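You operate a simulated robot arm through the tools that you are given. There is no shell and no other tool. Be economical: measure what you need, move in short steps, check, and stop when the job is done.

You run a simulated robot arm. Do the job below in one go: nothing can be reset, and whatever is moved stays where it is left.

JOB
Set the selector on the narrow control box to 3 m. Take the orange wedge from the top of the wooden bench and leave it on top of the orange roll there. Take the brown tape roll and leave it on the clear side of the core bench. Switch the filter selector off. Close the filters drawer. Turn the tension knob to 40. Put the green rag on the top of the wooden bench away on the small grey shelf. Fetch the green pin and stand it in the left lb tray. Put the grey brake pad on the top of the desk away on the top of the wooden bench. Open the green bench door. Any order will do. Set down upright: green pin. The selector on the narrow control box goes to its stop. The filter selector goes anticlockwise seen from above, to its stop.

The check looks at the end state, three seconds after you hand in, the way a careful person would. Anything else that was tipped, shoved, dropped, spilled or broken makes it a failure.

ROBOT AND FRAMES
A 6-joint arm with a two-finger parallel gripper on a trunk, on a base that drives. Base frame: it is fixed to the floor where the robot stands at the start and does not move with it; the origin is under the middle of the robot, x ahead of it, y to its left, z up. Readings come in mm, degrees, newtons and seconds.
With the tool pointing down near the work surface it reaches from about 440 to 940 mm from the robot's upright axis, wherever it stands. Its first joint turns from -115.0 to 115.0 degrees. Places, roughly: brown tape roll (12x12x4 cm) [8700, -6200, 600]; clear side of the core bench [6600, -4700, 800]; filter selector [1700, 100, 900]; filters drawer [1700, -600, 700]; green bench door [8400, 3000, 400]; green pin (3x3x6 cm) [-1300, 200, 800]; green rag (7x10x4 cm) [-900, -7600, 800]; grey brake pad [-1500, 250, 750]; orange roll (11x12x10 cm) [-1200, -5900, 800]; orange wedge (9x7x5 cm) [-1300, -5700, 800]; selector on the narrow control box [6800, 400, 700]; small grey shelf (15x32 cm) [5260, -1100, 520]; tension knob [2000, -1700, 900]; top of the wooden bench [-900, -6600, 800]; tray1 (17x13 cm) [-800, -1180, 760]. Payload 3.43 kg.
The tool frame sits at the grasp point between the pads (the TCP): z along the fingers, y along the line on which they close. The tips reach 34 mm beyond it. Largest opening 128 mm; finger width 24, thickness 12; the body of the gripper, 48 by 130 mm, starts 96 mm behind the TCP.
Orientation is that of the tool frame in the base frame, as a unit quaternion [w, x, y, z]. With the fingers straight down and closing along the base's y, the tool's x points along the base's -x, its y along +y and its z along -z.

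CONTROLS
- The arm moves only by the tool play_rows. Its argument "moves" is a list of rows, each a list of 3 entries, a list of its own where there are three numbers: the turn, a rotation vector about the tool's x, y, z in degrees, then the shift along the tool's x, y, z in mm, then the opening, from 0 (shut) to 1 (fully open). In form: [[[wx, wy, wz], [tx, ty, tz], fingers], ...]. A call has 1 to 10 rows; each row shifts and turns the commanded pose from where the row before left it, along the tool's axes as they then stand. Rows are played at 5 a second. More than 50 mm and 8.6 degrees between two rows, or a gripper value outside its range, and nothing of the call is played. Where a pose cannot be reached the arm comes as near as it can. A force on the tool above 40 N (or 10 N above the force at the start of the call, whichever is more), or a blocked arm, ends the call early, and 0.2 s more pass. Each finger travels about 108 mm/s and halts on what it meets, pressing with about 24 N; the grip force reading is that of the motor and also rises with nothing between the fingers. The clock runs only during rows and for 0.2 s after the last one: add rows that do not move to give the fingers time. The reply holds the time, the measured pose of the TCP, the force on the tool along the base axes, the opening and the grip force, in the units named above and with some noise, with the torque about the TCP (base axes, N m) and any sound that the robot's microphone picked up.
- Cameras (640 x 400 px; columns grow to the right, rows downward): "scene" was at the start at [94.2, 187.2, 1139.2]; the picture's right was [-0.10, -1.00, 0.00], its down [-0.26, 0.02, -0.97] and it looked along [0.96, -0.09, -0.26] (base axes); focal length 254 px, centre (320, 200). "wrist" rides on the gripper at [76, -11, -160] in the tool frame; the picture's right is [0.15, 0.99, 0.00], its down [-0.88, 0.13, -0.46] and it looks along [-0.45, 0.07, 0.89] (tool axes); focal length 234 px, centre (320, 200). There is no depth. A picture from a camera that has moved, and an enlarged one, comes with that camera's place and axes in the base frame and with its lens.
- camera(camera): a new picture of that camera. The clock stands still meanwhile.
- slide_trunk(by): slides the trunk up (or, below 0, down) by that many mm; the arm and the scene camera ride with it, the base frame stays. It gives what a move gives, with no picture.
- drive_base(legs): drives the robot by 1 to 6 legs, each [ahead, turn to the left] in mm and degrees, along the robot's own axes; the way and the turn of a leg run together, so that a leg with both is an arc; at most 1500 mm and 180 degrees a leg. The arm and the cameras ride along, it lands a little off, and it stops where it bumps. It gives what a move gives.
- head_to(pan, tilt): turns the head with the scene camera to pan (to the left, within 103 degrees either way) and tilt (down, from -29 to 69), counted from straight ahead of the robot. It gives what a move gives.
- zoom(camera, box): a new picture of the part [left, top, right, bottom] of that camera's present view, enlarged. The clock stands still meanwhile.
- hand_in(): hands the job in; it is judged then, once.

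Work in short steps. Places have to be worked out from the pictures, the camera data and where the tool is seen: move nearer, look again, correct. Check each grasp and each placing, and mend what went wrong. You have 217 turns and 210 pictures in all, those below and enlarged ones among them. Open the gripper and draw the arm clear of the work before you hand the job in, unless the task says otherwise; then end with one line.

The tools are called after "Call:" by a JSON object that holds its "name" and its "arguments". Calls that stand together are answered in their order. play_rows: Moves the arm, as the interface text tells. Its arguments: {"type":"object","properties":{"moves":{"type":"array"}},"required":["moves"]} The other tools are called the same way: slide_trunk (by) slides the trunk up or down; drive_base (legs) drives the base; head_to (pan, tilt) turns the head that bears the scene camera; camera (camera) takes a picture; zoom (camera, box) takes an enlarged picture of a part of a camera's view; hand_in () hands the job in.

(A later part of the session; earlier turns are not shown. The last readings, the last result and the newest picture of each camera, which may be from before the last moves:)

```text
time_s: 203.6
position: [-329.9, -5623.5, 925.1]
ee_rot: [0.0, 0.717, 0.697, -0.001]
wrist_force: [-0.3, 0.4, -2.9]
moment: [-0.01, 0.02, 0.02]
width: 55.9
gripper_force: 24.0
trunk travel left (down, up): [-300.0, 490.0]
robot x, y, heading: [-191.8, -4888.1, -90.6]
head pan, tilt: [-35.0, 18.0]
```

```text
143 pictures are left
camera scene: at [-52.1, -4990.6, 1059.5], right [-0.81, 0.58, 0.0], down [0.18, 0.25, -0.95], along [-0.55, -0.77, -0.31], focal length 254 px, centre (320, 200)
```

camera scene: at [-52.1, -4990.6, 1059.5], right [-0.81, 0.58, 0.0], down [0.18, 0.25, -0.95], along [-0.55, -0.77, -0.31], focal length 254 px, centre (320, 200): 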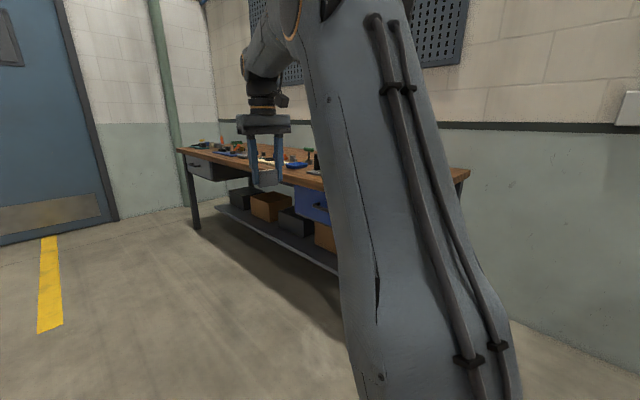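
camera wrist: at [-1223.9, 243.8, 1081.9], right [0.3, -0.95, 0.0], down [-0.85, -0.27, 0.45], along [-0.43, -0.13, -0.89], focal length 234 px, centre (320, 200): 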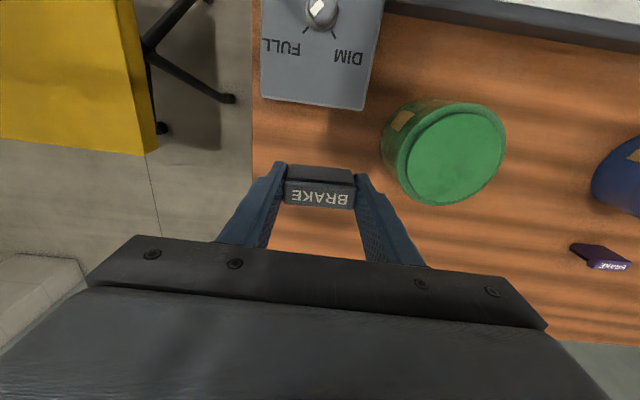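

The bench runs about x -700…-400 front edge, y -5700…-7700, angled ~9°. I go to face its middle from a distance.

Call:
{"name": "drive_base", "arguments": {"legs": [[0, 14], [1300, 0], [0, -95]]}}

Call:
{"name": "head_to", "arguments": {"pan": 0, "tilt": 20}}

Call:
{"name": "camera", "arguments": {"camera": "scene"}}

```text
time_s: 214.8
position: [-641.4, -6130.4, 923.9]
ee_rot: [0.0, 0.997, 0.076, 0.0]
wrist_force: [-0.4, -0.4, -2.2]
moment: [0.0, 0.01, -0.03]
width: 55.6
gripper_force: 23.5
trunk travel left (down, up): [-300.0, 490.0]
robot x, y, heading: [104.2, -6138.6, -170.5]
head pan, tilt: [-35.0, 18.0]
```

```text
time_s: 215.8
position: [-641.8, -6129.9, 925.7]
ee_rot: [-0.001, 0.997, 0.076, 0.0]
wrist_force: [-0.1, -0.3, -1.9]
moment: [0.04, 0.01, -0.01]
width: 55.8
gripper_force: 23.9
trunk travel left (down, up): [-300.0, 490.0]
robot x, y, heading: [104.4, -6138.3, -170.3]
head pan, tilt: [0.0, 20.0]
```

```text
142 pictures are left
camera scene: at [20.7, -6347.5, 1056.2], right [-0.16, 0.99, 0.0], down [0.34, 0.06, -0.94], along [-0.93, -0.15, -0.34], focal length 254 px, centre (320, 200)
```

scene: 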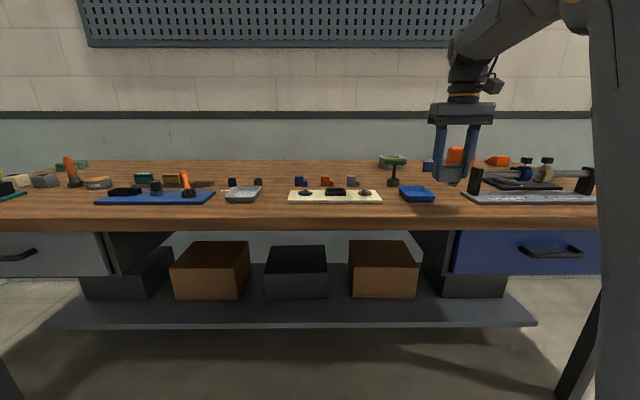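

The bench is crowded. I raise the trunk for a better overview.

Call:
{"name": "slide_trunk", "arguments": {"by": 400}}

Call:
{"name": "head_to", "arguments": {"pan": 0, "tilt": 35}}

Call:
{"name": "camera", "arguments": {"camera": "scene"}}

```text
time_s: 219.7
position: [-641.4, -6131.2, 1323.5]
ee_rot: [-0.001, 0.997, 0.075, -0.001]
wrist_force: [0.6, -0.5, -1.6]
moment: [-0.01, 0.01, 0.03]
width: 55.8
gripper_force: 24.0
trunk travel left (down, up): [-700.0, 90.0]
robot x, y, heading: [100.5, -6135.1, -170.5]
head pan, tilt: [0.0, 20.0]
```

```text
time_s: 220.4
position: [-641.1, -6130.9, 1324.6]
ee_rot: [-0.001, 0.997, 0.076, 0.0]
wrist_force: [-0.6, 0.7, -2.1]
moment: [-0.02, 0.01, 0.02]
width: 55.9
gripper_force: 24.2
trunk travel left (down, up): [-700.0, 90.0]
robot x, y, heading: [106.2, -6135.8, -170.4]
head pan, tilt: [0.0, 35.0]
```

```text
141 pictures are left
camera scene: at [135.5, -6328.5, 1432.5], right [-0.16, 0.99, 0.0], down [0.57, 0.09, -0.82], along [-0.81, -0.13, -0.57], focal length 254 px, centre (320, 200)
```

scene: 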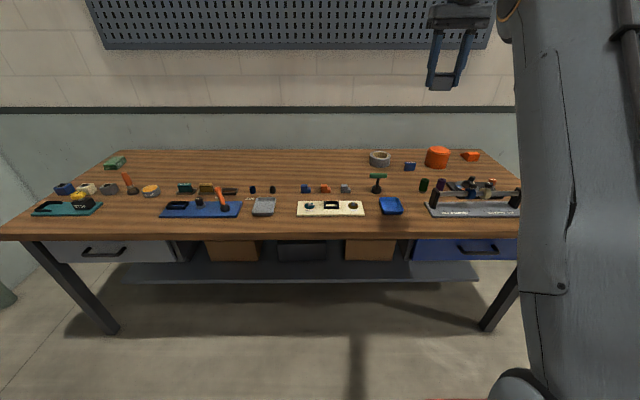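

Call:
{"name": "zoom", "arguments": {"camera": "scene", "box": [350, 130, 530, 243]}}

Call:
{"name": "zoom", "arguments": {"camera": "scene", "box": [180, 130, 360, 243]}}

Call:
{"name": "zoom", "arguments": {"camera": "scene", "box": [10, 130, 190, 243]}}

```text
3.54 times, centred on (440, 186) of scene
camera zoom: at [135.5, -6328.5, 1432.5], right [-0.16, 0.99, 0.0], down [0.57, 0.09, -0.82], along [-0.81, -0.13, -0.57], focal length 900 px, centre (-105, 248)
```

zoom: 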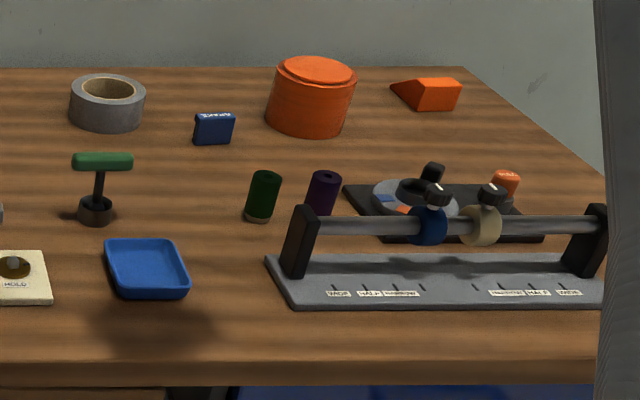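

```text
3.54 times, centred on (270, 186) of scene
camera zoom: at [135.5, -6328.5, 1432.5], right [-0.16, 0.99, 0.0], down [0.57, 0.09, -0.82], along [-0.81, -0.13, -0.57], focal length 900 px, centre (497, 248)
```

zoom: 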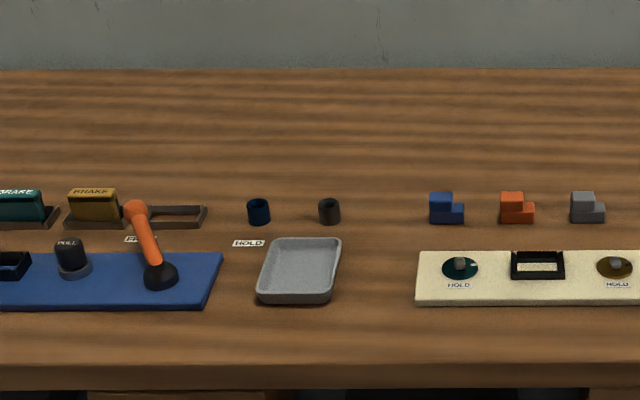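

```text
3.54 times, centred on (100, 186) of scene
camera zoom: at [135.5, -6328.5, 1432.5], right [-0.16, 0.99, 0.0], down [0.57, 0.09, -0.82], along [-0.81, -0.13, -0.57], focal length 900 px, centre (1099, 248)
```

zoom: 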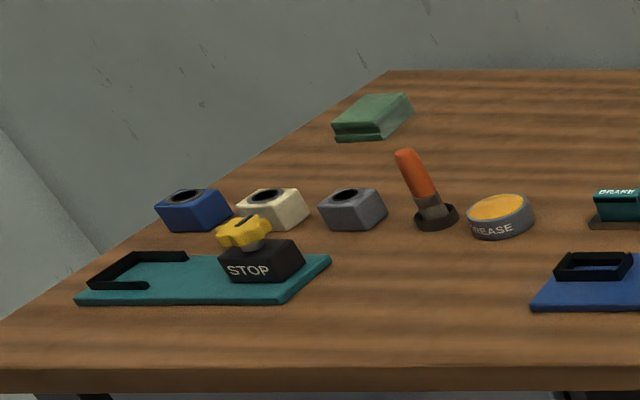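

The wedge (~[-1346,-5673]) is too far back to reach from the front, so I'll work from the bench's right end, where there is also a clear spot for the pad. I drive round and check the space there.

Call:
{"name": "drive_base", "arguments": {"legs": [[0, -86], [1130, 0], [0, 85]]}}

Call:
{"name": "head_to", "arguments": {"pan": 15, "tilt": 30}}

Call:
{"name": "camera", "arguments": {"camera": "scene"}}

```text
time_s: 233.5
position: [-896.3, -4985.6, 1325.3]
ee_rot: [0.0, 0.999, 0.051, -0.001]
wrist_force: [-0.3, -0.2, -1.4]
moment: [0.03, 0.0, -0.01]
width: 55.6
gripper_force: 24.2
trunk travel left (down, up): [-700.0, 90.0]
robot x, y, heading: [-152.5, -5032.7, -173.6]
head pan, tilt: [0.0, 35.0]
```

```text
time_s: 234.3
position: [-894.7, -4984.8, 1324.8]
ee_rot: [-0.003, 0.999, 0.051, 0.0]
wrist_force: [0.3, -0.3, -1.5]
moment: [-0.02, 0.0, 0.03]
width: 55.7
gripper_force: 23.7
trunk travel left (down, up): [-700.0, 90.0]
robot x, y, heading: [-151.9, -5027.6, -173.8]
head pan, tilt: [15.0, 30.0]
```

```text
137 pictures are left
camera scene: at [-125.7, -5245.1, 1440.2], right [-0.37, 0.93, 0.0], down [0.47, 0.18, -0.87], along [-0.81, -0.32, -0.5], focal length 254 px, centre (320, 200)
```

scene: 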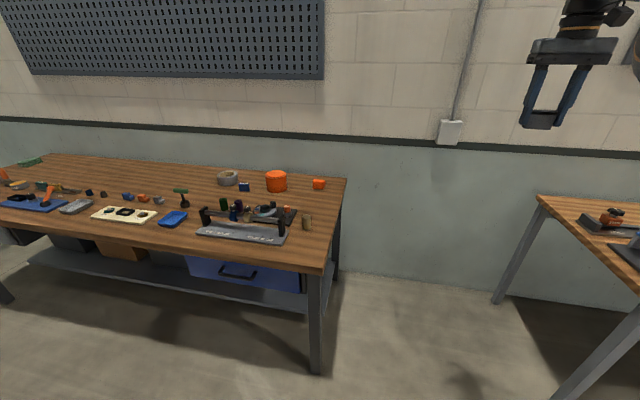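

There's a ~1 m gap beside the bench end. I drive in and turn to face the wedge and roll.

Call:
{"name": "drive_base", "arguments": {"legs": [[0, -2], [790, 0], [0, 60]]}}

Call:
{"name": "head_to", "arguments": {"pan": 0, "tilt": 45}}

Call:
{"name": "camera", "arguments": {"camera": "scene"}}

```text
time_s: 238.2
position: [-1566.7, -5018.5, 1325.3]
ee_rot: [-0.001, 0.999, 0.038, 0.011]
wrist_force: [29.5, -1.0, -3.6]
moment: [0.15, 3.83, 0.61]
width: 55.7
gripper_force: 23.9
trunk travel left (down, up): [-700.0, 90.0]
robot x, y, heading: [-835.8, -5084.8, -175.3]
head pan, tilt: [15.0, 30.0]
stopped in leg 2: the force on the tool passed its limit at 164 N (the readings are from after the stop); the commanded pose is now the measured one
```

```text
time_s: 238.9
position: [-1566.3, -5018.4, 1325.7]
ee_rot: [-0.001, 0.999, 0.038, 0.011]
wrist_force: [38.5, -0.8, -3.0]
moment: [0.16, 4.95, 0.79]
width: 56.2
gripper_force: 24.2
trunk travel left (down, up): [-700.0, 90.0]
robot x, y, heading: [-832.3, -5084.8, -175.2]
head pan, tilt: [0.0, 45.0]
```

```text
136 pictures are left
camera scene: at [-806.8, -5278.6, 1417.6], right [-0.09, 1.0, 0.0], down [0.7, 0.06, -0.71], along [-0.71, -0.06, -0.71], focal length 254 px, centre (320, 200)
```

scene: 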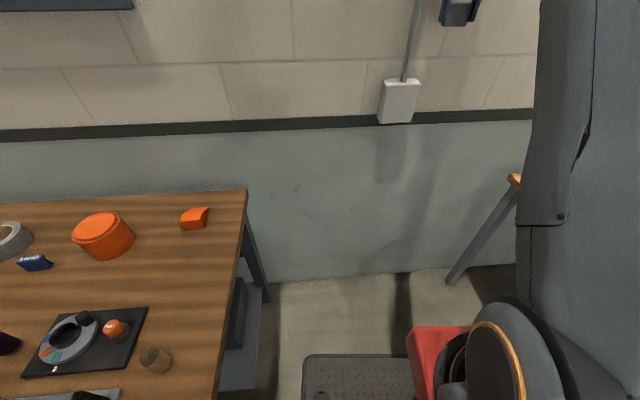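

The gripper bumped the wall (nearer than I judged). I back off, retract, and check the pad.

Call:
{"name": "drive_base", "arguments": {"legs": [[-80, 0]]}}

Call:
{"name": "play_rows", "arguments": {"moves": [[[0, 0, 0], [50, 0, 0], 0.3], [[0, 0, 0], [50, 0, 0], 0.3], [[0, 0, 0], [50, 0, 0], 0.3]]}}

Call:
{"name": "camera", "arguments": {"camera": "wrist"}}

```text
time_s: 240.0
position: [-1488.8, -5011.9, 1323.7]
ee_rot: [-0.001, 0.999, 0.038, 0.012]
wrist_force: [0.5, 1.0, -2.0]
moment: [-0.03, -0.02, 0.0]
width: 55.5
gripper_force: 24.0
trunk travel left (down, up): [-700.0, 90.0]
robot x, y, heading: [-751.5, -5079.5, -175.0]
head pan, tilt: [0.0, 45.0]
```

```text
time_s: 240.8
position: [-1338.3, -5000.2, 1327.5]
ee_rot: [-0.002, 0.999, 0.038, 0.012]
wrist_force: [0.6, 0.0, -2.3]
moment: [0.01, -0.06, 0.01]
width: 56.0
gripper_force: 24.2
trunk travel left (down, up): [-700.0, 90.0]
robot x, y, heading: [-752.5, -5077.3, -175.1]
head pan, tilt: [0.0, 45.0]
```

```text
135 pictures are left
camera wrist: at [-1266.9, -4984.1, 1486.9], right [0.22, -0.98, 0.0], down [-0.88, -0.2, 0.43], along [-0.42, -0.1, -0.9], focal length 234 px, centre (320, 200)
```

wrist: 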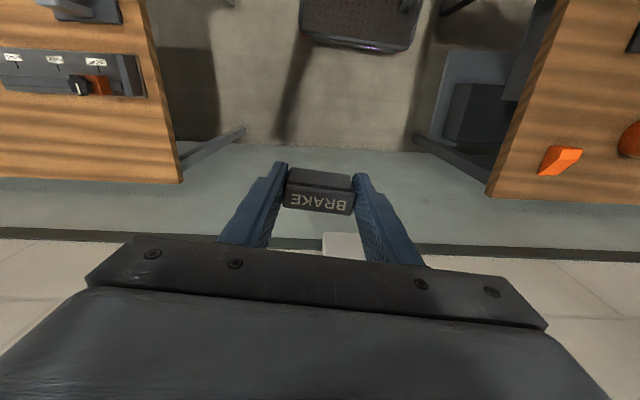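

Pad is still well held. I drive 150 mm on and turn left 60° to face the bench end.

Call:
{"name": "drive_base", "arguments": {"legs": [[140, 0], [0, 60]]}}

Call:
{"name": "camera", "arguments": {"camera": "scene"}}

Call:
{"name": "camera", "arguments": {"camera": "wrist"}}

```text
time_s: 244.8
position: [-1256.3, -5557.7, 1327.0]
ee_rot: [-0.007, 0.848, 0.53, 0.01]
wrist_force: [-0.6, 0.4, -2.3]
moment: [-0.01, -0.01, 0.05]
width: 55.9
gripper_force: 24.2
trunk travel left (down, up): [-700.0, 90.0]
robot x, y, heading: [-892.5, -5090.2, -115.5]
head pan, tilt: [0.0, 45.0]
```

```text
134 pictures are left
camera scene: at [-713.7, -5166.7, 1417.6], right [-0.9, 0.43, 0.0], down [0.3, 0.64, -0.71], along [-0.3, -0.64, -0.71], focal length 254 px, centre (320, 200)
```

scene: 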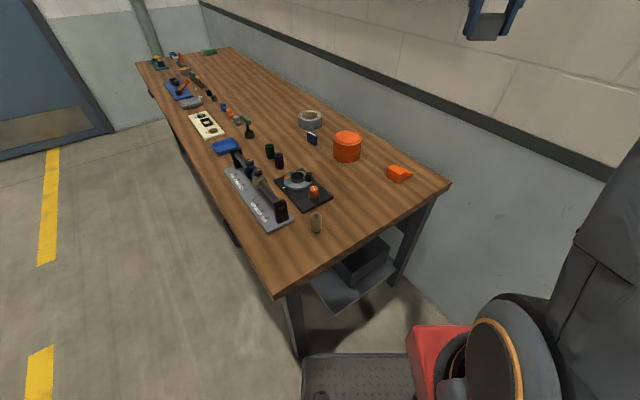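

```text
133 pictures are left
camera wrist: at [-1233.5, -5487.3, 1487.4], right [0.95, -0.3, 0.0], down [-0.27, -0.86, 0.43], along [-0.13, -0.42, -0.9], focal length 234 px, centre (320, 200)
```

wrist: 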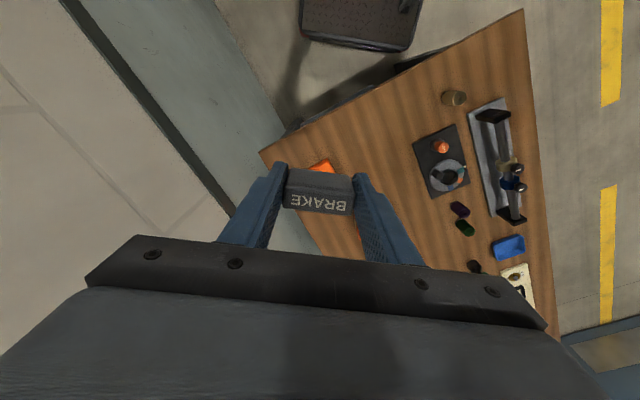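

A clear spot for the pad is about [-1150,-5690]. I lower the trunk and move over it.

Call:
{"name": "slide_trunk", "arguments": {"by": -370}}

Call:
{"name": "play_rows", "arguments": {"moves": [[[0, 0, 0], [-18, 38, 0], 0.3], [[0, 0, 0], [-18, 38, 0], 0.3], [[0, 0, 0], [-18, 38, 0], 0.3], [[0, 0, 0], [-18, 38, 0], 0.3], [[0, 0, 0], [0, 0, 40], 0.3], [[0, 0, 0], [0, 0, 40], 0.3], [[0, 0, 0], [0, 0, 0], 0.3]]}}

Call:
{"name": "camera", "arguments": {"camera": "wrist"}}

Call:
{"name": "camera", "arguments": {"camera": "scene"}}

```text
time_s: 248.3
position: [-1255.7, -5556.1, 956.6]
ee_rot: [-0.007, 0.848, 0.531, 0.009]
wrist_force: [0.1, 0.5, -1.5]
moment: [-0.01, 0.0, 0.01]
width: 55.7
gripper_force: 24.0
trunk travel left (down, up): [-330.0, 460.0]
robot x, y, heading: [-890.6, -5093.6, -115.6]
head pan, tilt: [0.0, 45.0]
```

```text
time_s: 249.9
position: [-1151.1, -5686.0, 873.9]
ee_rot: [-0.008, 0.847, 0.531, 0.01]
wrist_force: [0.6, -0.5, -1.5]
moment: [0.02, -0.03, 0.0]
width: 55.8
gripper_force: 24.0
trunk travel left (down, up): [-330.0, 460.0]
robot x, y, heading: [-894.3, -5091.6, -115.3]
head pan, tilt: [0.0, 45.0]
```

```text
132 pictures are left
camera wrist: at [-1128.6, -5615.4, 1034.6], right [0.95, -0.3, 0.0], down [-0.27, -0.86, 0.43], along [-0.13, -0.41, -0.9], focal length 234 px, centre (320, 200)
```

wrist: 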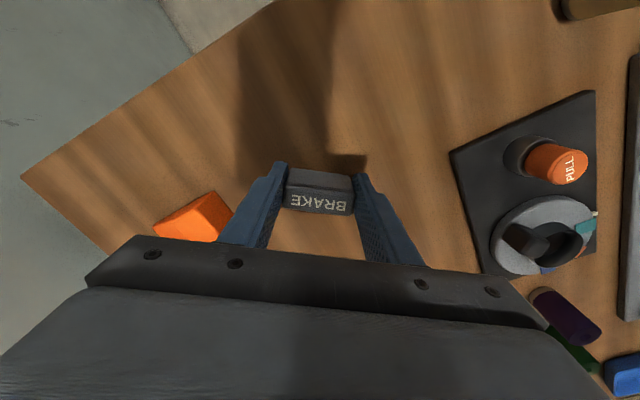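

```text
131 pictures are left
camera scene: at [-757.9, -5259.7, 1047.6], right [-0.9, 0.43, 0.0], down [0.3, 0.64, -0.71], along [-0.3, -0.64, -0.71], focal length 254 px, centre (320, 200)
```

scene: 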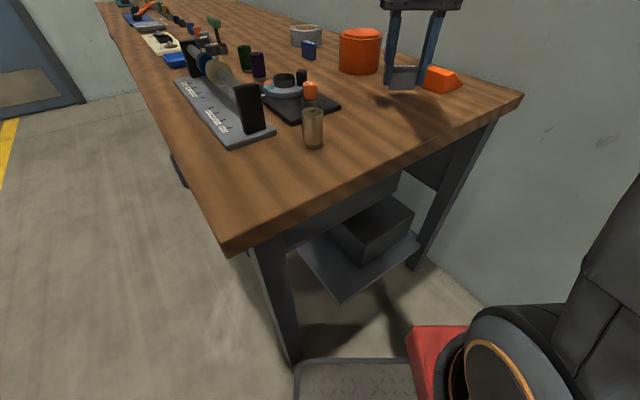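

Space below is clear. I descend in small steps until contact.

Call:
{"name": "play_rows", "arguments": {"moves": [[[0, 0, 0], [0, 0, 15], 0.3], [[0, 0, 0], [0, 0, 5], 0.3], [[0, 0, 0], [0, 0, 3], 0.3], [[0, 0, 0], [0, 0, 3], 0.3], [[0, 0, 0], [0, 0, 3], 0.3], [[0, 0, 0], [0, 0, 3], 0.3], [[0, 0, 0], [0, 0, 3], 0.3], [[0, 0, 0], [0, 0, 3], 0.3]]}}

Call:
{"name": "zoom", "arguments": {"camera": "scene", "box": [340, 20, 500, 120]}}

```text
time_s: 251.8
position: [-1149.4, -5685.0, 838.6]
ee_rot: [-0.006, 0.848, 0.53, 0.009]
wrist_force: [3.4, -2.4, 22.1]
moment: [-0.28, -0.12, 0.0]
width: 55.7
gripper_force: 24.3
trunk travel left (down, up): [-330.0, 460.0]
robot x, y, heading: [-891.5, -5092.1, -115.4]
head pan, tilt: [0.0, 45.0]
```

```text
4.00 times, centred on (420, 70) of scene
camera zoom: at [-757.4, -5259.1, 1047.7], right [-0.9, 0.43, 0.0], down [0.3, 0.64, -0.71], along [-0.3, -0.64, -0.71], focal length 1018 px, centre (-80, 720)
```

zoom: 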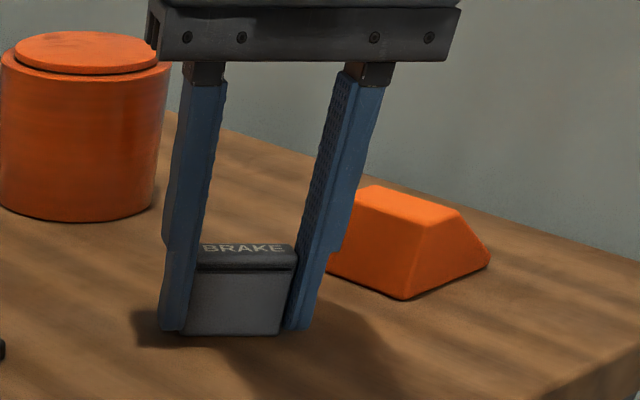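

Contact at bench height ≈796. I release and rise.

Call:
{"name": "play_rows", "arguments": {"moves": [[[0, 0, 0], [0, 0, -1], 0.3], [[0, 0, 0], [0, 0, 0], 0.5], [[0, 0, 0], [0, 0, 0], 0.55], [[0, 0, 0], [0, 0, -30], 0.55], [[0, 0, 0], [0, 0, -45], 0.55], [[0, 0, 0], [0, 0, -45], 0.7]]}}

Call:
{"name": "camera", "arguments": {"camera": "wrist"}}

Call:
{"name": "camera", "arguments": {"camera": "scene"}}

```text
time_s: 253.2
position: [-1150.6, -5686.4, 960.3]
ee_rot: [-0.007, 0.848, 0.53, 0.01]
wrist_force: [0.7, 0.3, 0.1]
moment: [0.03, -0.04, -0.02]
width: 89.6
gripper_force: 0.2
trunk travel left (down, up): [-330.0, 460.0]
robot x, y, heading: [-894.3, -5091.6, -115.4]
head pan, tilt: [0.0, 45.0]
```

```text
129 pictures are left
camera wrist: at [-1129.4, -5616.5, 1120.8], right [0.95, -0.3, 0.0], down [-0.27, -0.86, 0.43], along [-0.13, -0.41, -0.9], focal length 234 px, centre (320, 200)
```

wrist: 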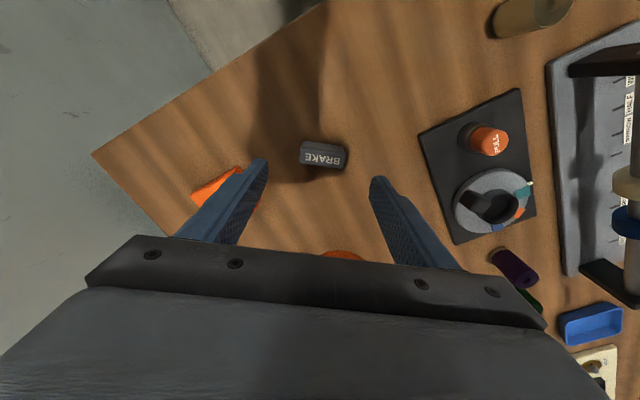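

```text
128 pictures are left
camera scene: at [-757.9, -5259.8, 1047.5], right [-0.9, 0.43, 0.0], down [0.3, 0.64, -0.71], along [-0.3, -0.64, -0.71], focal length 254 px, centre (320, 200)
```

scene: 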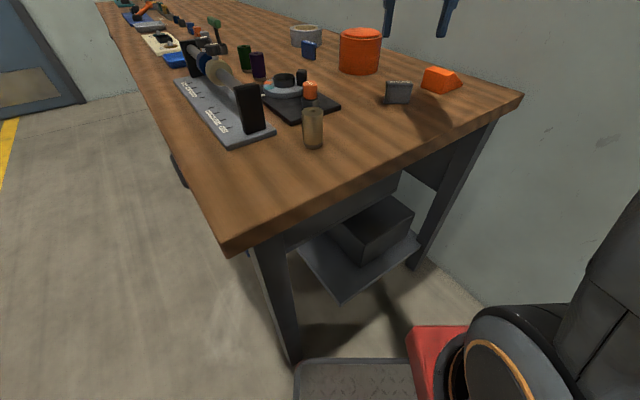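

Pad stands fine. Now I move above the orange wedge near [-1288,-5695].

Call:
{"name": "play_rows", "arguments": {"moves": [[[0, 0, 0], [-15, -40, 0], 0.7], [[0, 0, 0], [-15, -40, 0], 0.7], [[0, 0, 0], [-15, -40, 0], 0.7], [[0, 0, 0], [0, 0, 0], 0.7]]}}

Call:
{"name": "camera", "arguments": {"camera": "wrist"}}

```text
time_s: 254.2
position: [-1277.6, -5675.5, 960.3]
ee_rot: [-0.007, 0.848, 0.53, 0.01]
wrist_force: [-0.7, -0.2, -0.2]
moment: [0.01, 0.03, 0.02]
width: 89.6
gripper_force: 0.1
trunk travel left (down, up): [-330.0, 460.0]
robot x, y, heading: [-893.2, -5089.8, -115.3]
head pan, tilt: [0.0, 45.0]
```

```text
127 pictures are left
camera wrist: at [-1255.5, -5605.0, 1119.0], right [0.95, -0.3, 0.0], down [-0.27, -0.86, 0.43], along [-0.13, -0.42, -0.9], focal length 234 px, centre (320, 200)
```

wrist: 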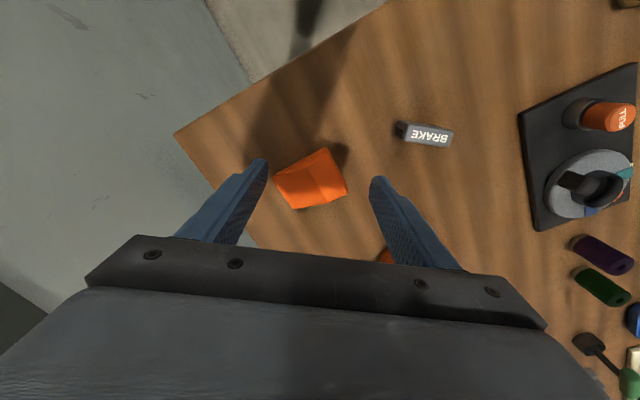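

Call:
{"name": "zoom", "arguments": {"camera": "wrist", "box": [240, 125, 400, 225]}}

```text
4.00 times, centred on (320, 175) of wrist
camera zoom: at [-1255.5, -5605.0, 1119.0], right [0.95, -0.3, 0.0], down [-0.27, -0.86, 0.43], along [-0.13, -0.42, -0.9], focal length 937 px, centre (320, 300)
```

zoom: 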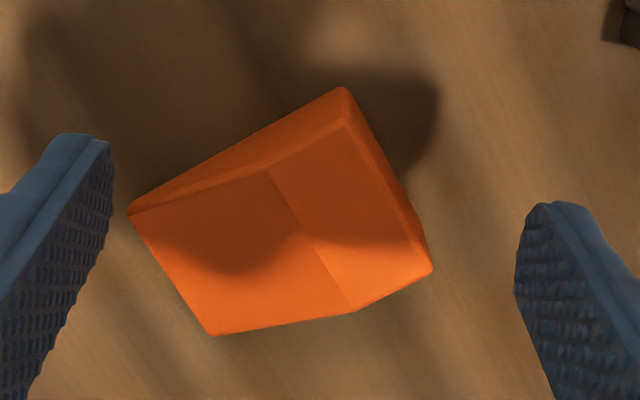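

Wedge: centre ≈[-1300,-5716], long axis at ~12°, 57 mm wide. I turn the wrist 51° and go over it to grip across its width.

Call:
{"name": "play_rows", "arguments": {"moves": [[[0, 0, 0], [-41, 3, 0], 0.7], [[0, 0, 8.5], [0, 0, 0], 0.7], [[0, 0, 8.5], [0, 0, 0], 0.7], [[0, 0, 8.5], [0, 0, 0], 0.7], [[0, 0, 8.5], [0, 0, 0], 0.7], [[0, 0, 8.5], [0, 0, 0], 0.7], [[0, 0, 8.5], [0, 0, 30], 0.7], [[0, 0, 0], [0, 0, 30], 0.7], [[0, 0, 0], [0, 0, 0], 0.7]]}}

Call:
{"name": "camera", "arguments": {"camera": "wrist"}}

```text
time_s: 256.1
position: [-1291.5, -5712.9, 896.7]
ee_rot: [-0.01, 0.993, 0.114, 0.006]
wrist_force: [0.2, -0.2, -0.1]
moment: [0.0, 0.01, 0.0]
width: 89.9
gripper_force: 0.1
trunk travel left (down, up): [-330.0, 460.0]
robot x, y, heading: [-892.5, -5088.7, -115.5]
head pan, tilt: [0.0, 45.0]
```

```text
125 pictures are left
camera wrist: at [-1222.1, -5687.7, 1056.5], right [0.37, -0.93, -0.02], down [-0.83, -0.34, 0.44], along [-0.42, -0.15, -0.9], focal length 234 px, centre (320, 200)
```

wrist: 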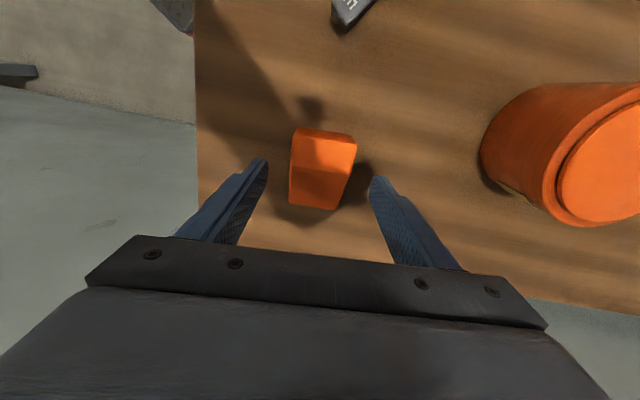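

Well aligned. I descend 58 mm and close on it.

Call:
{"name": "play_rows", "arguments": {"moves": [[[0, 0, 0], [0, 0, 40], 0.7], [[0, 0, 0], [0, 0, 18], 0.7], [[0, 0, 0], [0, 0, 0], 0.35], [[0, 0, 0], [0, 0, 0], 0.3], [[0, 0, 0], [0, 0, 0], 0.3]]}}

Call:
{"name": "play_rows", "arguments": {"moves": [[[0, 0, 0], [0, 0, -30], 0.3], [[0, 0, 0], [0, 0, -40], 0.3], [[0, 0, 0], [0, 0, -40], 0.3], [[0, 0, 0], [0, 0, -40], 0.3], [[0, 0, 0], [0, 0, -30], 0.3], [[0, 0, 0], [0, 0, 0], 0.3]]}}

Call:
{"name": "camera", "arguments": {"camera": "wrist"}}

Call:
{"name": "camera", "arguments": {"camera": "scene"}}

```text
time_s: 257.4
position: [-1292.8, -5713.8, 838.2]
ee_rot: [-0.011, 0.993, 0.114, 0.006]
wrist_force: [0.1, 0.5, 0.3]
moment: [-0.01, -0.01, 0.01]
width: 60.1
gripper_force: 23.9
trunk travel left (down, up): [-330.0, 460.0]
robot x, y, heading: [-890.4, -5089.7, -115.6]
head pan, tilt: [0.0, 45.0]
```

```text
time_s: 258.8
position: [-1294.3, -5716.8, 1019.0]
ee_rot: [-0.01, 0.993, 0.114, 0.006]
wrist_force: [-0.2, 0.5, -2.2]
moment: [0.04, -0.05, -0.03]
width: 60.0
gripper_force: 24.0
trunk travel left (down, up): [-330.0, 460.0]
robot x, y, heading: [-890.5, -5091.7, -115.4]
head pan, tilt: [0.0, 45.0]
```

```text
124 pictures are left
camera wrist: at [-1224.0, -5691.6, 1177.5], right [0.37, -0.93, -0.02], down [-0.83, -0.34, 0.44], along [-0.42, -0.15, -0.9], focal length 234 px, centre (320, 200)
```

wrist: 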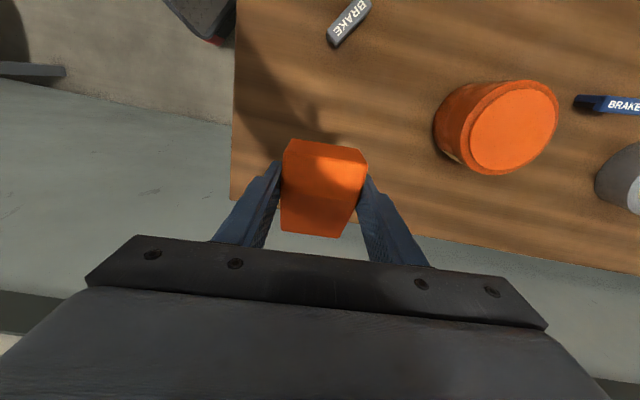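

```text
123 pictures are left
camera scene: at [-757.9, -5259.7, 1047.6], right [-0.9, 0.43, 0.0], down [0.3, 0.64, -0.71], along [-0.3, -0.64, -0.71], focal length 254 px, centre (320, 200)
```

scene: 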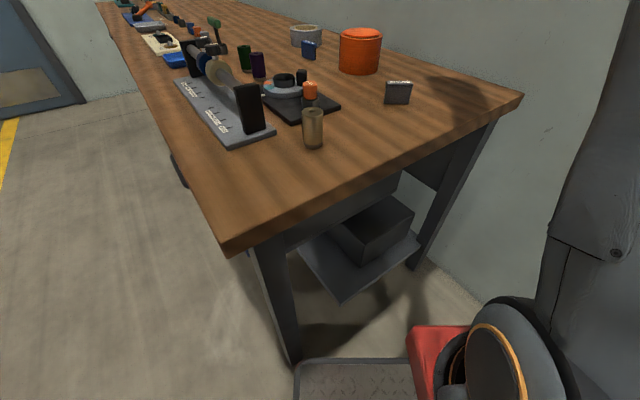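

Wedge held. The roll's top centre is [-1183,-5916,884]. I raise the trunk 130 for reach and carry the wedge above the roll.

Call:
{"name": "slide_trunk", "arguments": {"by": 130}}

Call:
{"name": "play_rows", "arguments": {"moves": [[[0, 0, 0], [0, 0, 40], 0.3], [[0, 0, 0], [0, 0, 40], 0.3], [[0, 0, 0], [0, 0, 40], 0.3], [[0, 0, 0], [15, 44, 0], 0.3], [[0, 0, 0], [15, 44, 0], 0.3], [[0, 0, 0], [15, 44, 0], 0.3], [[0, 0, 0], [15, 44, 0], 0.3], [[0, 0, 0], [14, 43, 0], 0.3], [[0, 0, 0], [0, 0, 30], 0.3], [[0, 0, 0], [0, 0, 0], 0.3]]}}

Call:
{"name": "camera", "arguments": {"camera": "wrist"}}

Call:
{"name": "camera", "arguments": {"camera": "scene"}}

```text
time_s: 260.3
position: [-1291.8, -5717.0, 1147.6]
ee_rot: [-0.01, 0.993, 0.114, 0.006]
wrist_force: [0.0, -1.0, -1.6]
moment: [0.0, 0.0, -0.02]
width: 60.0
gripper_force: 24.4
trunk travel left (down, up): [-460.0, 330.0]
robot x, y, heading: [-892.7, -5092.9, -115.6]
head pan, tilt: [0.0, 45.0]
```

```text
time_s: 262.5
position: [-1175.5, -5897.8, 995.5]
ee_rot: [-0.01, 0.993, 0.115, 0.006]
wrist_force: [0.0, 0.1, -1.5]
moment: [-0.02, -0.01, -0.01]
width: 59.9
gripper_force: 24.0
out of reach, approached as far as the arm can: row 8
trunk travel left (down, up): [-460.0, 330.0]
robot x, y, heading: [-893.2, -5090.8, -115.2]
head pan, tilt: [0.0, 45.0]
```

```text
122 pictures are left
camera wrist: at [-1105.3, -5873.9, 1155.2], right [0.37, -0.93, -0.02], down [-0.83, -0.34, 0.44], along [-0.42, -0.15, -0.9], focal length 234 px, centre (320, 200)
```

wrist: 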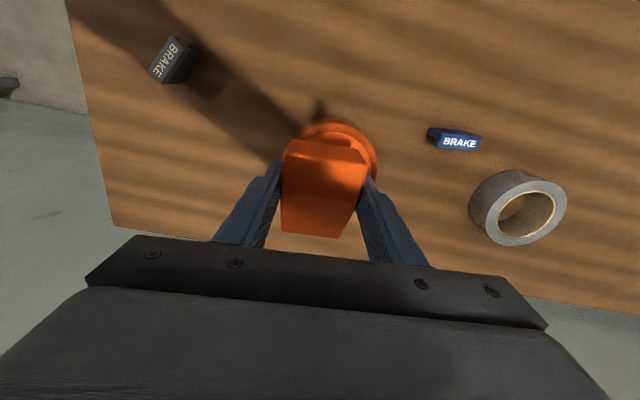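

```text
121 pictures are left
camera scene: at [-742.3, -5227.1, 1177.6], right [-0.9, 0.43, 0.0], down [0.3, 0.64, -0.71], along [-0.3, -0.64, -0.71], focal length 254 px, centre (320, 200)
```

scene: 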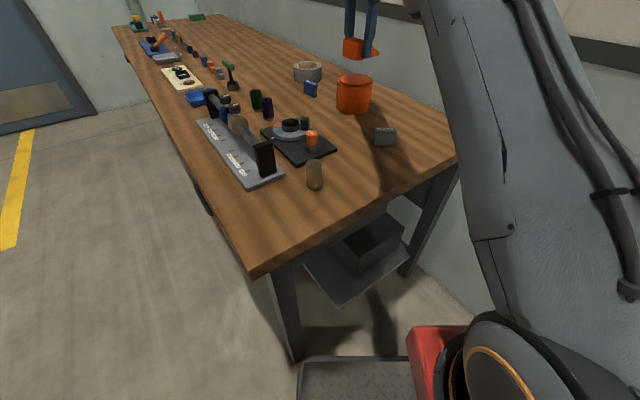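

I shift slightly (+12,-7) and lower to near the roll's top.

Call:
{"name": "play_rows", "arguments": {"moves": [[[0, 0, 0], [5, 5, 25], 0.3], [[0, 0, 0], [5, 5, 25], 0.3], [[0, 0, 0], [0, 0, 0], 0.3]]}}

Call:
{"name": "camera", "arguments": {"camera": "wrist"}}

Call:
{"name": "zoom", "arguments": {"camera": "scene", "box": [290, 20, 450, 120]}}

```text
time_s: 263.3
position: [-1162.4, -5907.7, 946.3]
ee_rot: [-0.01, 0.993, 0.115, 0.006]
wrist_force: [0.2, -0.7, -2.0]
moment: [0.02, 0.0, 0.02]
width: 59.6
gripper_force: 24.0
trunk travel left (down, up): [-460.0, 330.0]
robot x, y, heading: [-889.9, -5089.4, -115.2]
head pan, tilt: [0.0, 45.0]
```

```text
120 pictures are left
camera wrist: at [-1092.5, -5881.9, 1105.1], right [0.37, -0.93, -0.02], down [-0.83, -0.34, 0.44], along [-0.42, -0.15, -0.9], focal length 234 px, centre (320, 200)
```

wrist: 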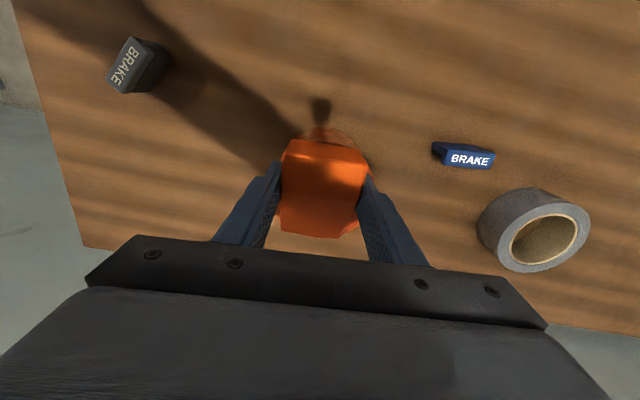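

```text
4.00 times, centred on (370, 70) of scene
camera zoom: at [-742.3, -5227.1, 1177.6], right [-0.9, 0.43, 0.0], down [0.3, 0.64, -0.71], along [-0.3, -0.64, -0.71], focal length 1018 px, centre (120, 720)
```

zoom: 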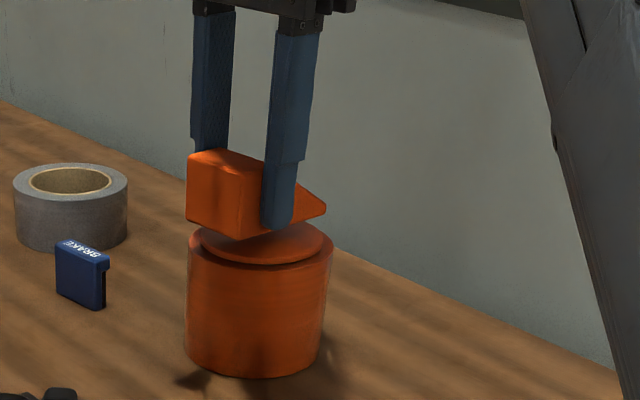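

The wedge is centred over the roll. I lower in small steps to contact.

Call:
{"name": "play_rows", "arguments": {"moves": [[[0, 0, 0], [0, 0, 5], 0.3], [[0, 0, 0], [0, 0, 4], 0.3], [[0, 0, 0], [0, 0, 3], 0.3], [[0, 0, 0], [0, 0, 3], 0.3], [[0, 0, 0], [0, 0, 0], 0.3]]}}

Call:
{"name": "zoom", "arguments": {"camera": "scene", "box": [290, 20, 450, 120]}}

```text
time_s: 264.5
position: [-1163.4, -5905.5, 930.9]
ee_rot: [-0.01, 0.993, 0.115, 0.005]
wrist_force: [-0.7, 0.1, -2.1]
moment: [0.0, -0.02, 0.0]
width: 59.5
gripper_force: 24.0
trunk travel left (down, up): [-460.0, 330.0]
robot x, y, heading: [-892.4, -5093.6, -115.2]
head pan, tilt: [0.0, 45.0]
```

```text
4.00 times, centred on (370, 70) of scene
camera zoom: at [-742.3, -5227.1, 1177.6], right [-0.9, 0.43, 0.0], down [0.3, 0.64, -0.71], along [-0.3, -0.64, -0.71], focal length 1018 px, centre (120, 720)
```

zoom: 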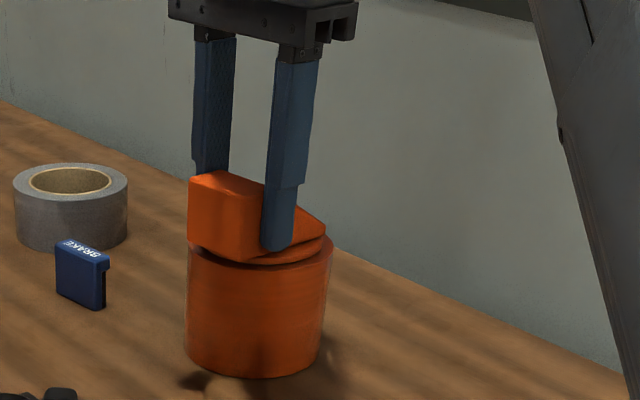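

Call:
{"name": "play_rows", "arguments": {"moves": [[[0, 0, 0], [-5, 0, 0], 0.3], [[0, 0, 0], [0, 0, 2], 0.3], [[0, 0, 0], [0, 0, 2], 0.3], [[0, 0, 0], [0, 0, 0], 0.3]]}}

```text
time_s: 265.5
position: [-1167.2, -5906.2, 930.3]
ee_rot: [-0.008, 0.993, 0.114, 0.005]
wrist_force: [3.7, 0.8, 29.0]
moment: [-0.88, -0.19, 0.1]
width: 59.7
gripper_force: 24.1
trunk travel left (down, up): [-460.0, 330.0]
robot x, y, heading: [-891.5, -5093.4, -115.5]
head pan, tilt: [0.0, 45.0]
```

Contact made. I ease off, open slowly and rise.

Call:
{"name": "play_rows", "arguments": {"moves": [[[0, 0, 0], [0, 0, -3], 0.3], [[0, 0, 0], [0, 0, 0], 0.45], [[0, 0, 0], [0, 0, 0], 0.6], [[0, 0, 0], [0, 0, 0], 0.6], [[0, 0, 0], [0, 0, -30], 0.6], [[0, 0, 0], [0, 0, -40], 0.6], [[0, 0, 0], [20, -20, -20], 0.6]]}}

Call:
{"name": "zoom", "arguments": {"camera": "scene", "box": [290, 20, 450, 120]}}

Call:
{"name": "camera", "arguments": {"camera": "wrist"}}

```text
time_s: 267.1
position: [-1155.1, -5883.8, 1017.6]
ee_rot: [-0.011, 0.993, 0.114, 0.007]
wrist_force: [0.4, -0.2, -1.6]
moment: [0.07, -0.04, -0.02]
width: 76.8
gripper_force: 0.1
trunk travel left (down, up): [-460.0, 330.0]
robot x, y, heading: [-892.8, -5089.6, -115.4]
head pan, tilt: [0.0, 45.0]
```

```text
4.00 times, centred on (370, 70) of scene
camera zoom: at [-742.5, -5227.6, 1177.5], right [-0.9, 0.43, 0.0], down [0.3, 0.64, -0.71], along [-0.3, -0.64, -0.71], focal length 1018 px, centre (120, 720)
```

zoom: 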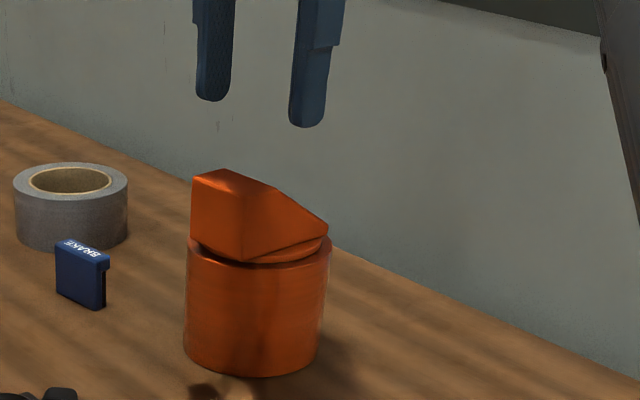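

```text
116 pictures are left
camera wrist: at [-1084.6, -5859.6, 1177.8], right [0.37, -0.93, -0.02], down [-0.83, -0.34, 0.44], along [-0.41, -0.15, -0.9], focal length 234 px, centre (320, 200)
```

wrist: 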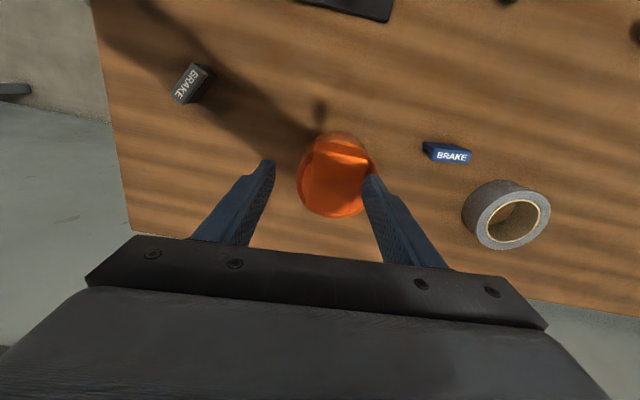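

The wedge rests on the roll. I retract the arm, and leave the gap the way I came.

Call:
{"name": "play_rows", "arguments": {"moves": [[[0, 0, -8.5], [0, 0, -20], 0.6], [[0, 0, -8.5], [0, 0, -20], 0.6], [[0, 0, -8.5], [0, 0, 0], 0.6], [[0, 0, -8.5], [0, 0, 0], 0.6], [[0, 0, -8.5], [0, 0, 0], 0.6], [[0, 0, -8.5], [50, 0, 0], 0.6], [[0, 0, 0], [50, 0, 0], 0.6], [[0, 0, 0], [50, 0, 0], 0.6], [[0, 0, 0], [50, 0, 0], 0.6], [[0, 0, 0], [50, 0, 0], 0.6]]}}

Call:
{"name": "drive_base", "arguments": {"legs": [[0, -60], [-850, 0]]}}

```text
time_s: 269.3
position: [-1039.0, -5665.1, 1063.5]
ee_rot: [-0.007, 0.848, 0.53, 0.01]
wrist_force: [-0.5, -1.0, -1.0]
moment: [0.04, -0.04, 0.0]
width: 76.7
gripper_force: 0.0
trunk travel left (down, up): [-460.0, 330.0]
robot x, y, heading: [-892.9, -5090.3, -115.5]
head pan, tilt: [0.0, 45.0]
```

```text
time_s: 276.4
position: [-628.7, -5184.1, 1063.5]
ee_rot: [-0.001, 0.999, 0.034, 0.012]
wrist_force: [-0.6, -0.1, -0.6]
moment: [0.03, -0.01, -0.02]
width: 77.1
gripper_force: 0.1
trunk travel left (down, up): [-460.0, 330.0]
robot x, y, heading: [-57.6, -5024.9, -175.8]
head pan, tilt: [0.0, 45.0]
```

Out of the gap. I drive to the front of the bench's far end, where the rag lies.

Call:
{"name": "drive_base", "arguments": {"legs": [[0, 94.5], [1200, 0], [1180, 0], [0, -88.5]]}}

Call:
{"name": "head_to", "arguments": {"pan": 0, "tilt": 30}}

Call:
{"name": "camera", "arguments": {"camera": "scene"}}

```text
time_s: 295.9
position: [-241.5, -7576.7, 1063.3]
ee_rot: [-0.002, 0.997, 0.075, 0.013]
wrist_force: [0.1, -0.2, 0.8]
moment: [-0.01, 0.02, 0.0]
width: 76.9
gripper_force: 0.1
trunk travel left (down, up): [-460.0, 330.0]
robot x, y, heading: [314.8, -7371.0, -170.9]
head pan, tilt: [0.0, 45.0]
```

```text
time_s: 296.7
position: [-241.3, -7577.3, 1063.0]
ee_rot: [-0.003, 0.997, 0.076, 0.012]
wrist_force: [-0.1, -0.8, -0.2]
moment: [-0.01, 0.01, -0.06]
width: 76.7
gripper_force: 0.0
trunk travel left (down, up): [-460.0, 330.0]
robot x, y, heading: [314.9, -7371.0, -170.9]
head pan, tilt: [0.0, 30.0]
```

```text
115 pictures are left
camera scene: at [277.8, -7574.4, 1200.1], right [-0.16, 0.99, 0.0], down [0.49, 0.08, -0.87], along [-0.85, -0.14, -0.5], focal length 254 px, centre (320, 200)
```

scene: 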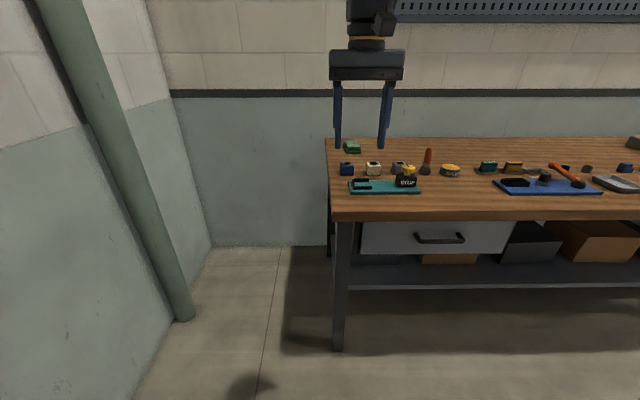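

Rag is at about [-875,-7608]. I drive up 350 mm and bring the tool above it.

Call:
{"name": "drive_base", "arguments": {"legs": [[350, 0]]}}

Call:
{"name": "play_rows", "arguments": {"moves": [[[0, 0, 0], [-50, 0, 0], 0.9], [[0, 0, 0], [-50, 0, 0], 0.9], [[0, 0, 0], [-50, 0, 10], 0.9], [[0, 0, 0], [-50, 0, 10], 0.9], [[0, 0, 0], [-40, -20, 20], 0.9], [[0, 0, 0], [0, -20, 20], 0.9]]}}

Call:
{"name": "camera", "arguments": {"camera": "wrist"}}

```text
time_s: 299.0
position: [-590.0, -7632.7, 1062.9]
ee_rot: [-0.002, 0.997, 0.074, 0.012]
wrist_force: [0.2, -0.1, 1.1]
moment: [0.04, -0.01, -0.01]
width: 76.7
gripper_force: 0.0
trunk travel left (down, up): [-460.0, 330.0]
robot x, y, heading: [-32.6, -7424.9, -171.0]
head pan, tilt: [0.0, 30.0]
```

```text
refused: row 3 steps farther than a row can; nothing moved
```

```text
114 pictures are left
camera wrist: at [-520.9, -7610.3, 1222.9], right [0.29, -0.96, 0.0], down [-0.86, -0.26, 0.43], along [-0.41, -0.13, -0.9], focal length 234 px, centre (320, 200)
```

wrist: 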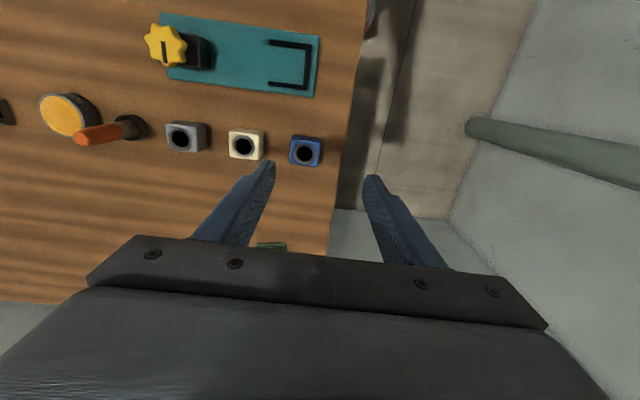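

Call:
{"name": "play_rows", "arguments": {"moves": [[[0, 0, 0], [-42, -12, 15], 0.8], [[0, 0, 0], [-42, -12, 15], 0.8], [[0, 0, 0], [-42, -12, 15], 0.8], [[0, 0, 0], [-42, -12, 15], 0.8], [[0, 0, 0], [-42, -12, 15], 0.8], [[0, 0, 0], [-42, -12, 15], 0.8], [[0, 0, 0], [0, 0, 0], 0.8]]}}

Call:
{"name": "camera", "arguments": {"camera": "wrist"}}

```text
time_s: 300.6
position: [-848.6, -7595.7, 967.0]
ee_rot: [-0.002, 0.997, 0.075, 0.012]
wrist_force: [-0.8, -0.1, 0.2]
moment: [-0.04, 0.01, 0.01]
width: 102.4
gripper_force: 0.1
trunk travel left (down, up): [-460.0, 330.0]
robot x, y, heading: [-33.5, -7430.2, -170.5]
head pan, tilt: [0.0, 30.0]
```

```text
113 pictures are left
camera wrist: at [-778.8, -7572.7, 1126.8], right [0.29, -0.96, 0.0], down [-0.86, -0.26, 0.43], along [-0.41, -0.13, -0.9], focal length 234 px, centre (320, 200)
```

wrist: 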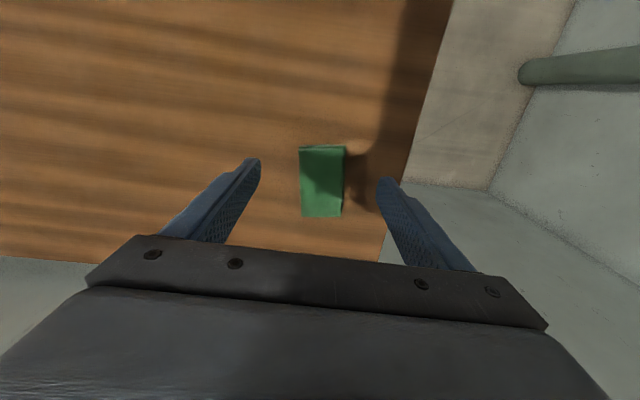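

Rag centre is [-882,-7608], width ~65 mm along the closing direction. I descend and grip.

Call:
{"name": "play_rows", "arguments": {"moves": [[[0, 0, 0], [-16, 4, 40], 0.8], [[0, 0, 0], [-16, 3, 40], 0.8], [[0, 0, 0], [0, 0, 35], 0.8], [[0, 0, 0], [0, 0, 14], 0.8], [[0, 0, 0], [0, 0, 0], 0.8]]}}

Call:
{"name": "camera", "arguments": {"camera": "wrist"}}

```text
time_s: 301.8
position: [-876.6, -7608.3, 837.6]
ee_rot: [-0.002, 0.997, 0.073, 0.011]
wrist_force: [0.1, -1.0, -1.0]
moment: [0.02, 0.03, -0.01]
width: 102.3
gripper_force: 0.0
trunk travel left (down, up): [-460.0, 330.0]
robot x, y, heading: [-32.2, -7427.8, -171.0]
head pan, tilt: [0.0, 30.0]
```

```text
112 pictures are left
camera wrist: at [-805.9, -7586.2, 997.8], right [0.29, -0.96, 0.0], down [-0.86, -0.26, 0.43], along [-0.42, -0.13, -0.9], focal length 234 px, centre (320, 200)
```

wrist: 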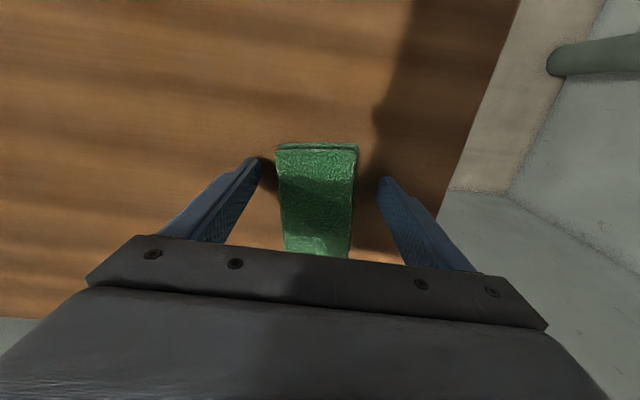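

Centred on the rag. Close and lift.

Call:
{"name": "play_rows", "arguments": {"moves": [[[0, 0, 0], [0, 0, 0], 0.4], [[0, 0, 0], [0, 0, 0], 0.3], [[0, 0, 0], [0, 0, 0], 0.3], [[0, 0, 0], [0, 0, -20], 0.3], [[0, 0, 0], [0, 0, -40], 0.3], [[0, 0, 0], [0, 0, -40], 0.3], [[0, 0, 0], [0, 0, -40], 0.3], [[0, 0, 0], [40, 0, -20], 0.3], [[0, 0, 0], [50, 0, 0], 0.3], [[0, 0, 0], [50, 0, 0], 0.3]]}}

Call:
{"name": "camera", "arguments": {"camera": "wrist"}}

```text
time_s: 304.0
position: [-741.4, -7589.4, 1000.1]
ee_rot: [-0.001, 0.997, 0.075, 0.012]
wrist_force: [0.1, -1.0, -1.0]
moment: [0.04, -0.05, 0.0]
width: 66.9
gripper_force: 23.3
trunk travel left (down, up): [-460.0, 330.0]
robot x, y, heading: [-34.9, -7426.9, -171.0]
head pan, tilt: [0.0, 30.0]
```

```text
111 pictures are left
camera wrist: at [-671.2, -7568.2, 1160.1], right [0.29, -0.96, 0.0], down [-0.86, -0.26, 0.43], along [-0.41, -0.13, -0.9], focal length 234 px, centre (320, 200)
```

wrist: 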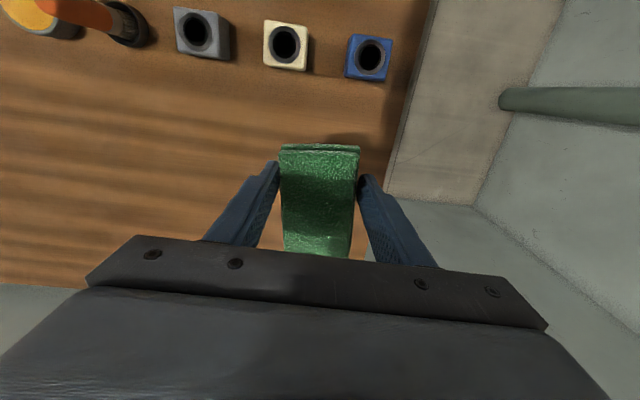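

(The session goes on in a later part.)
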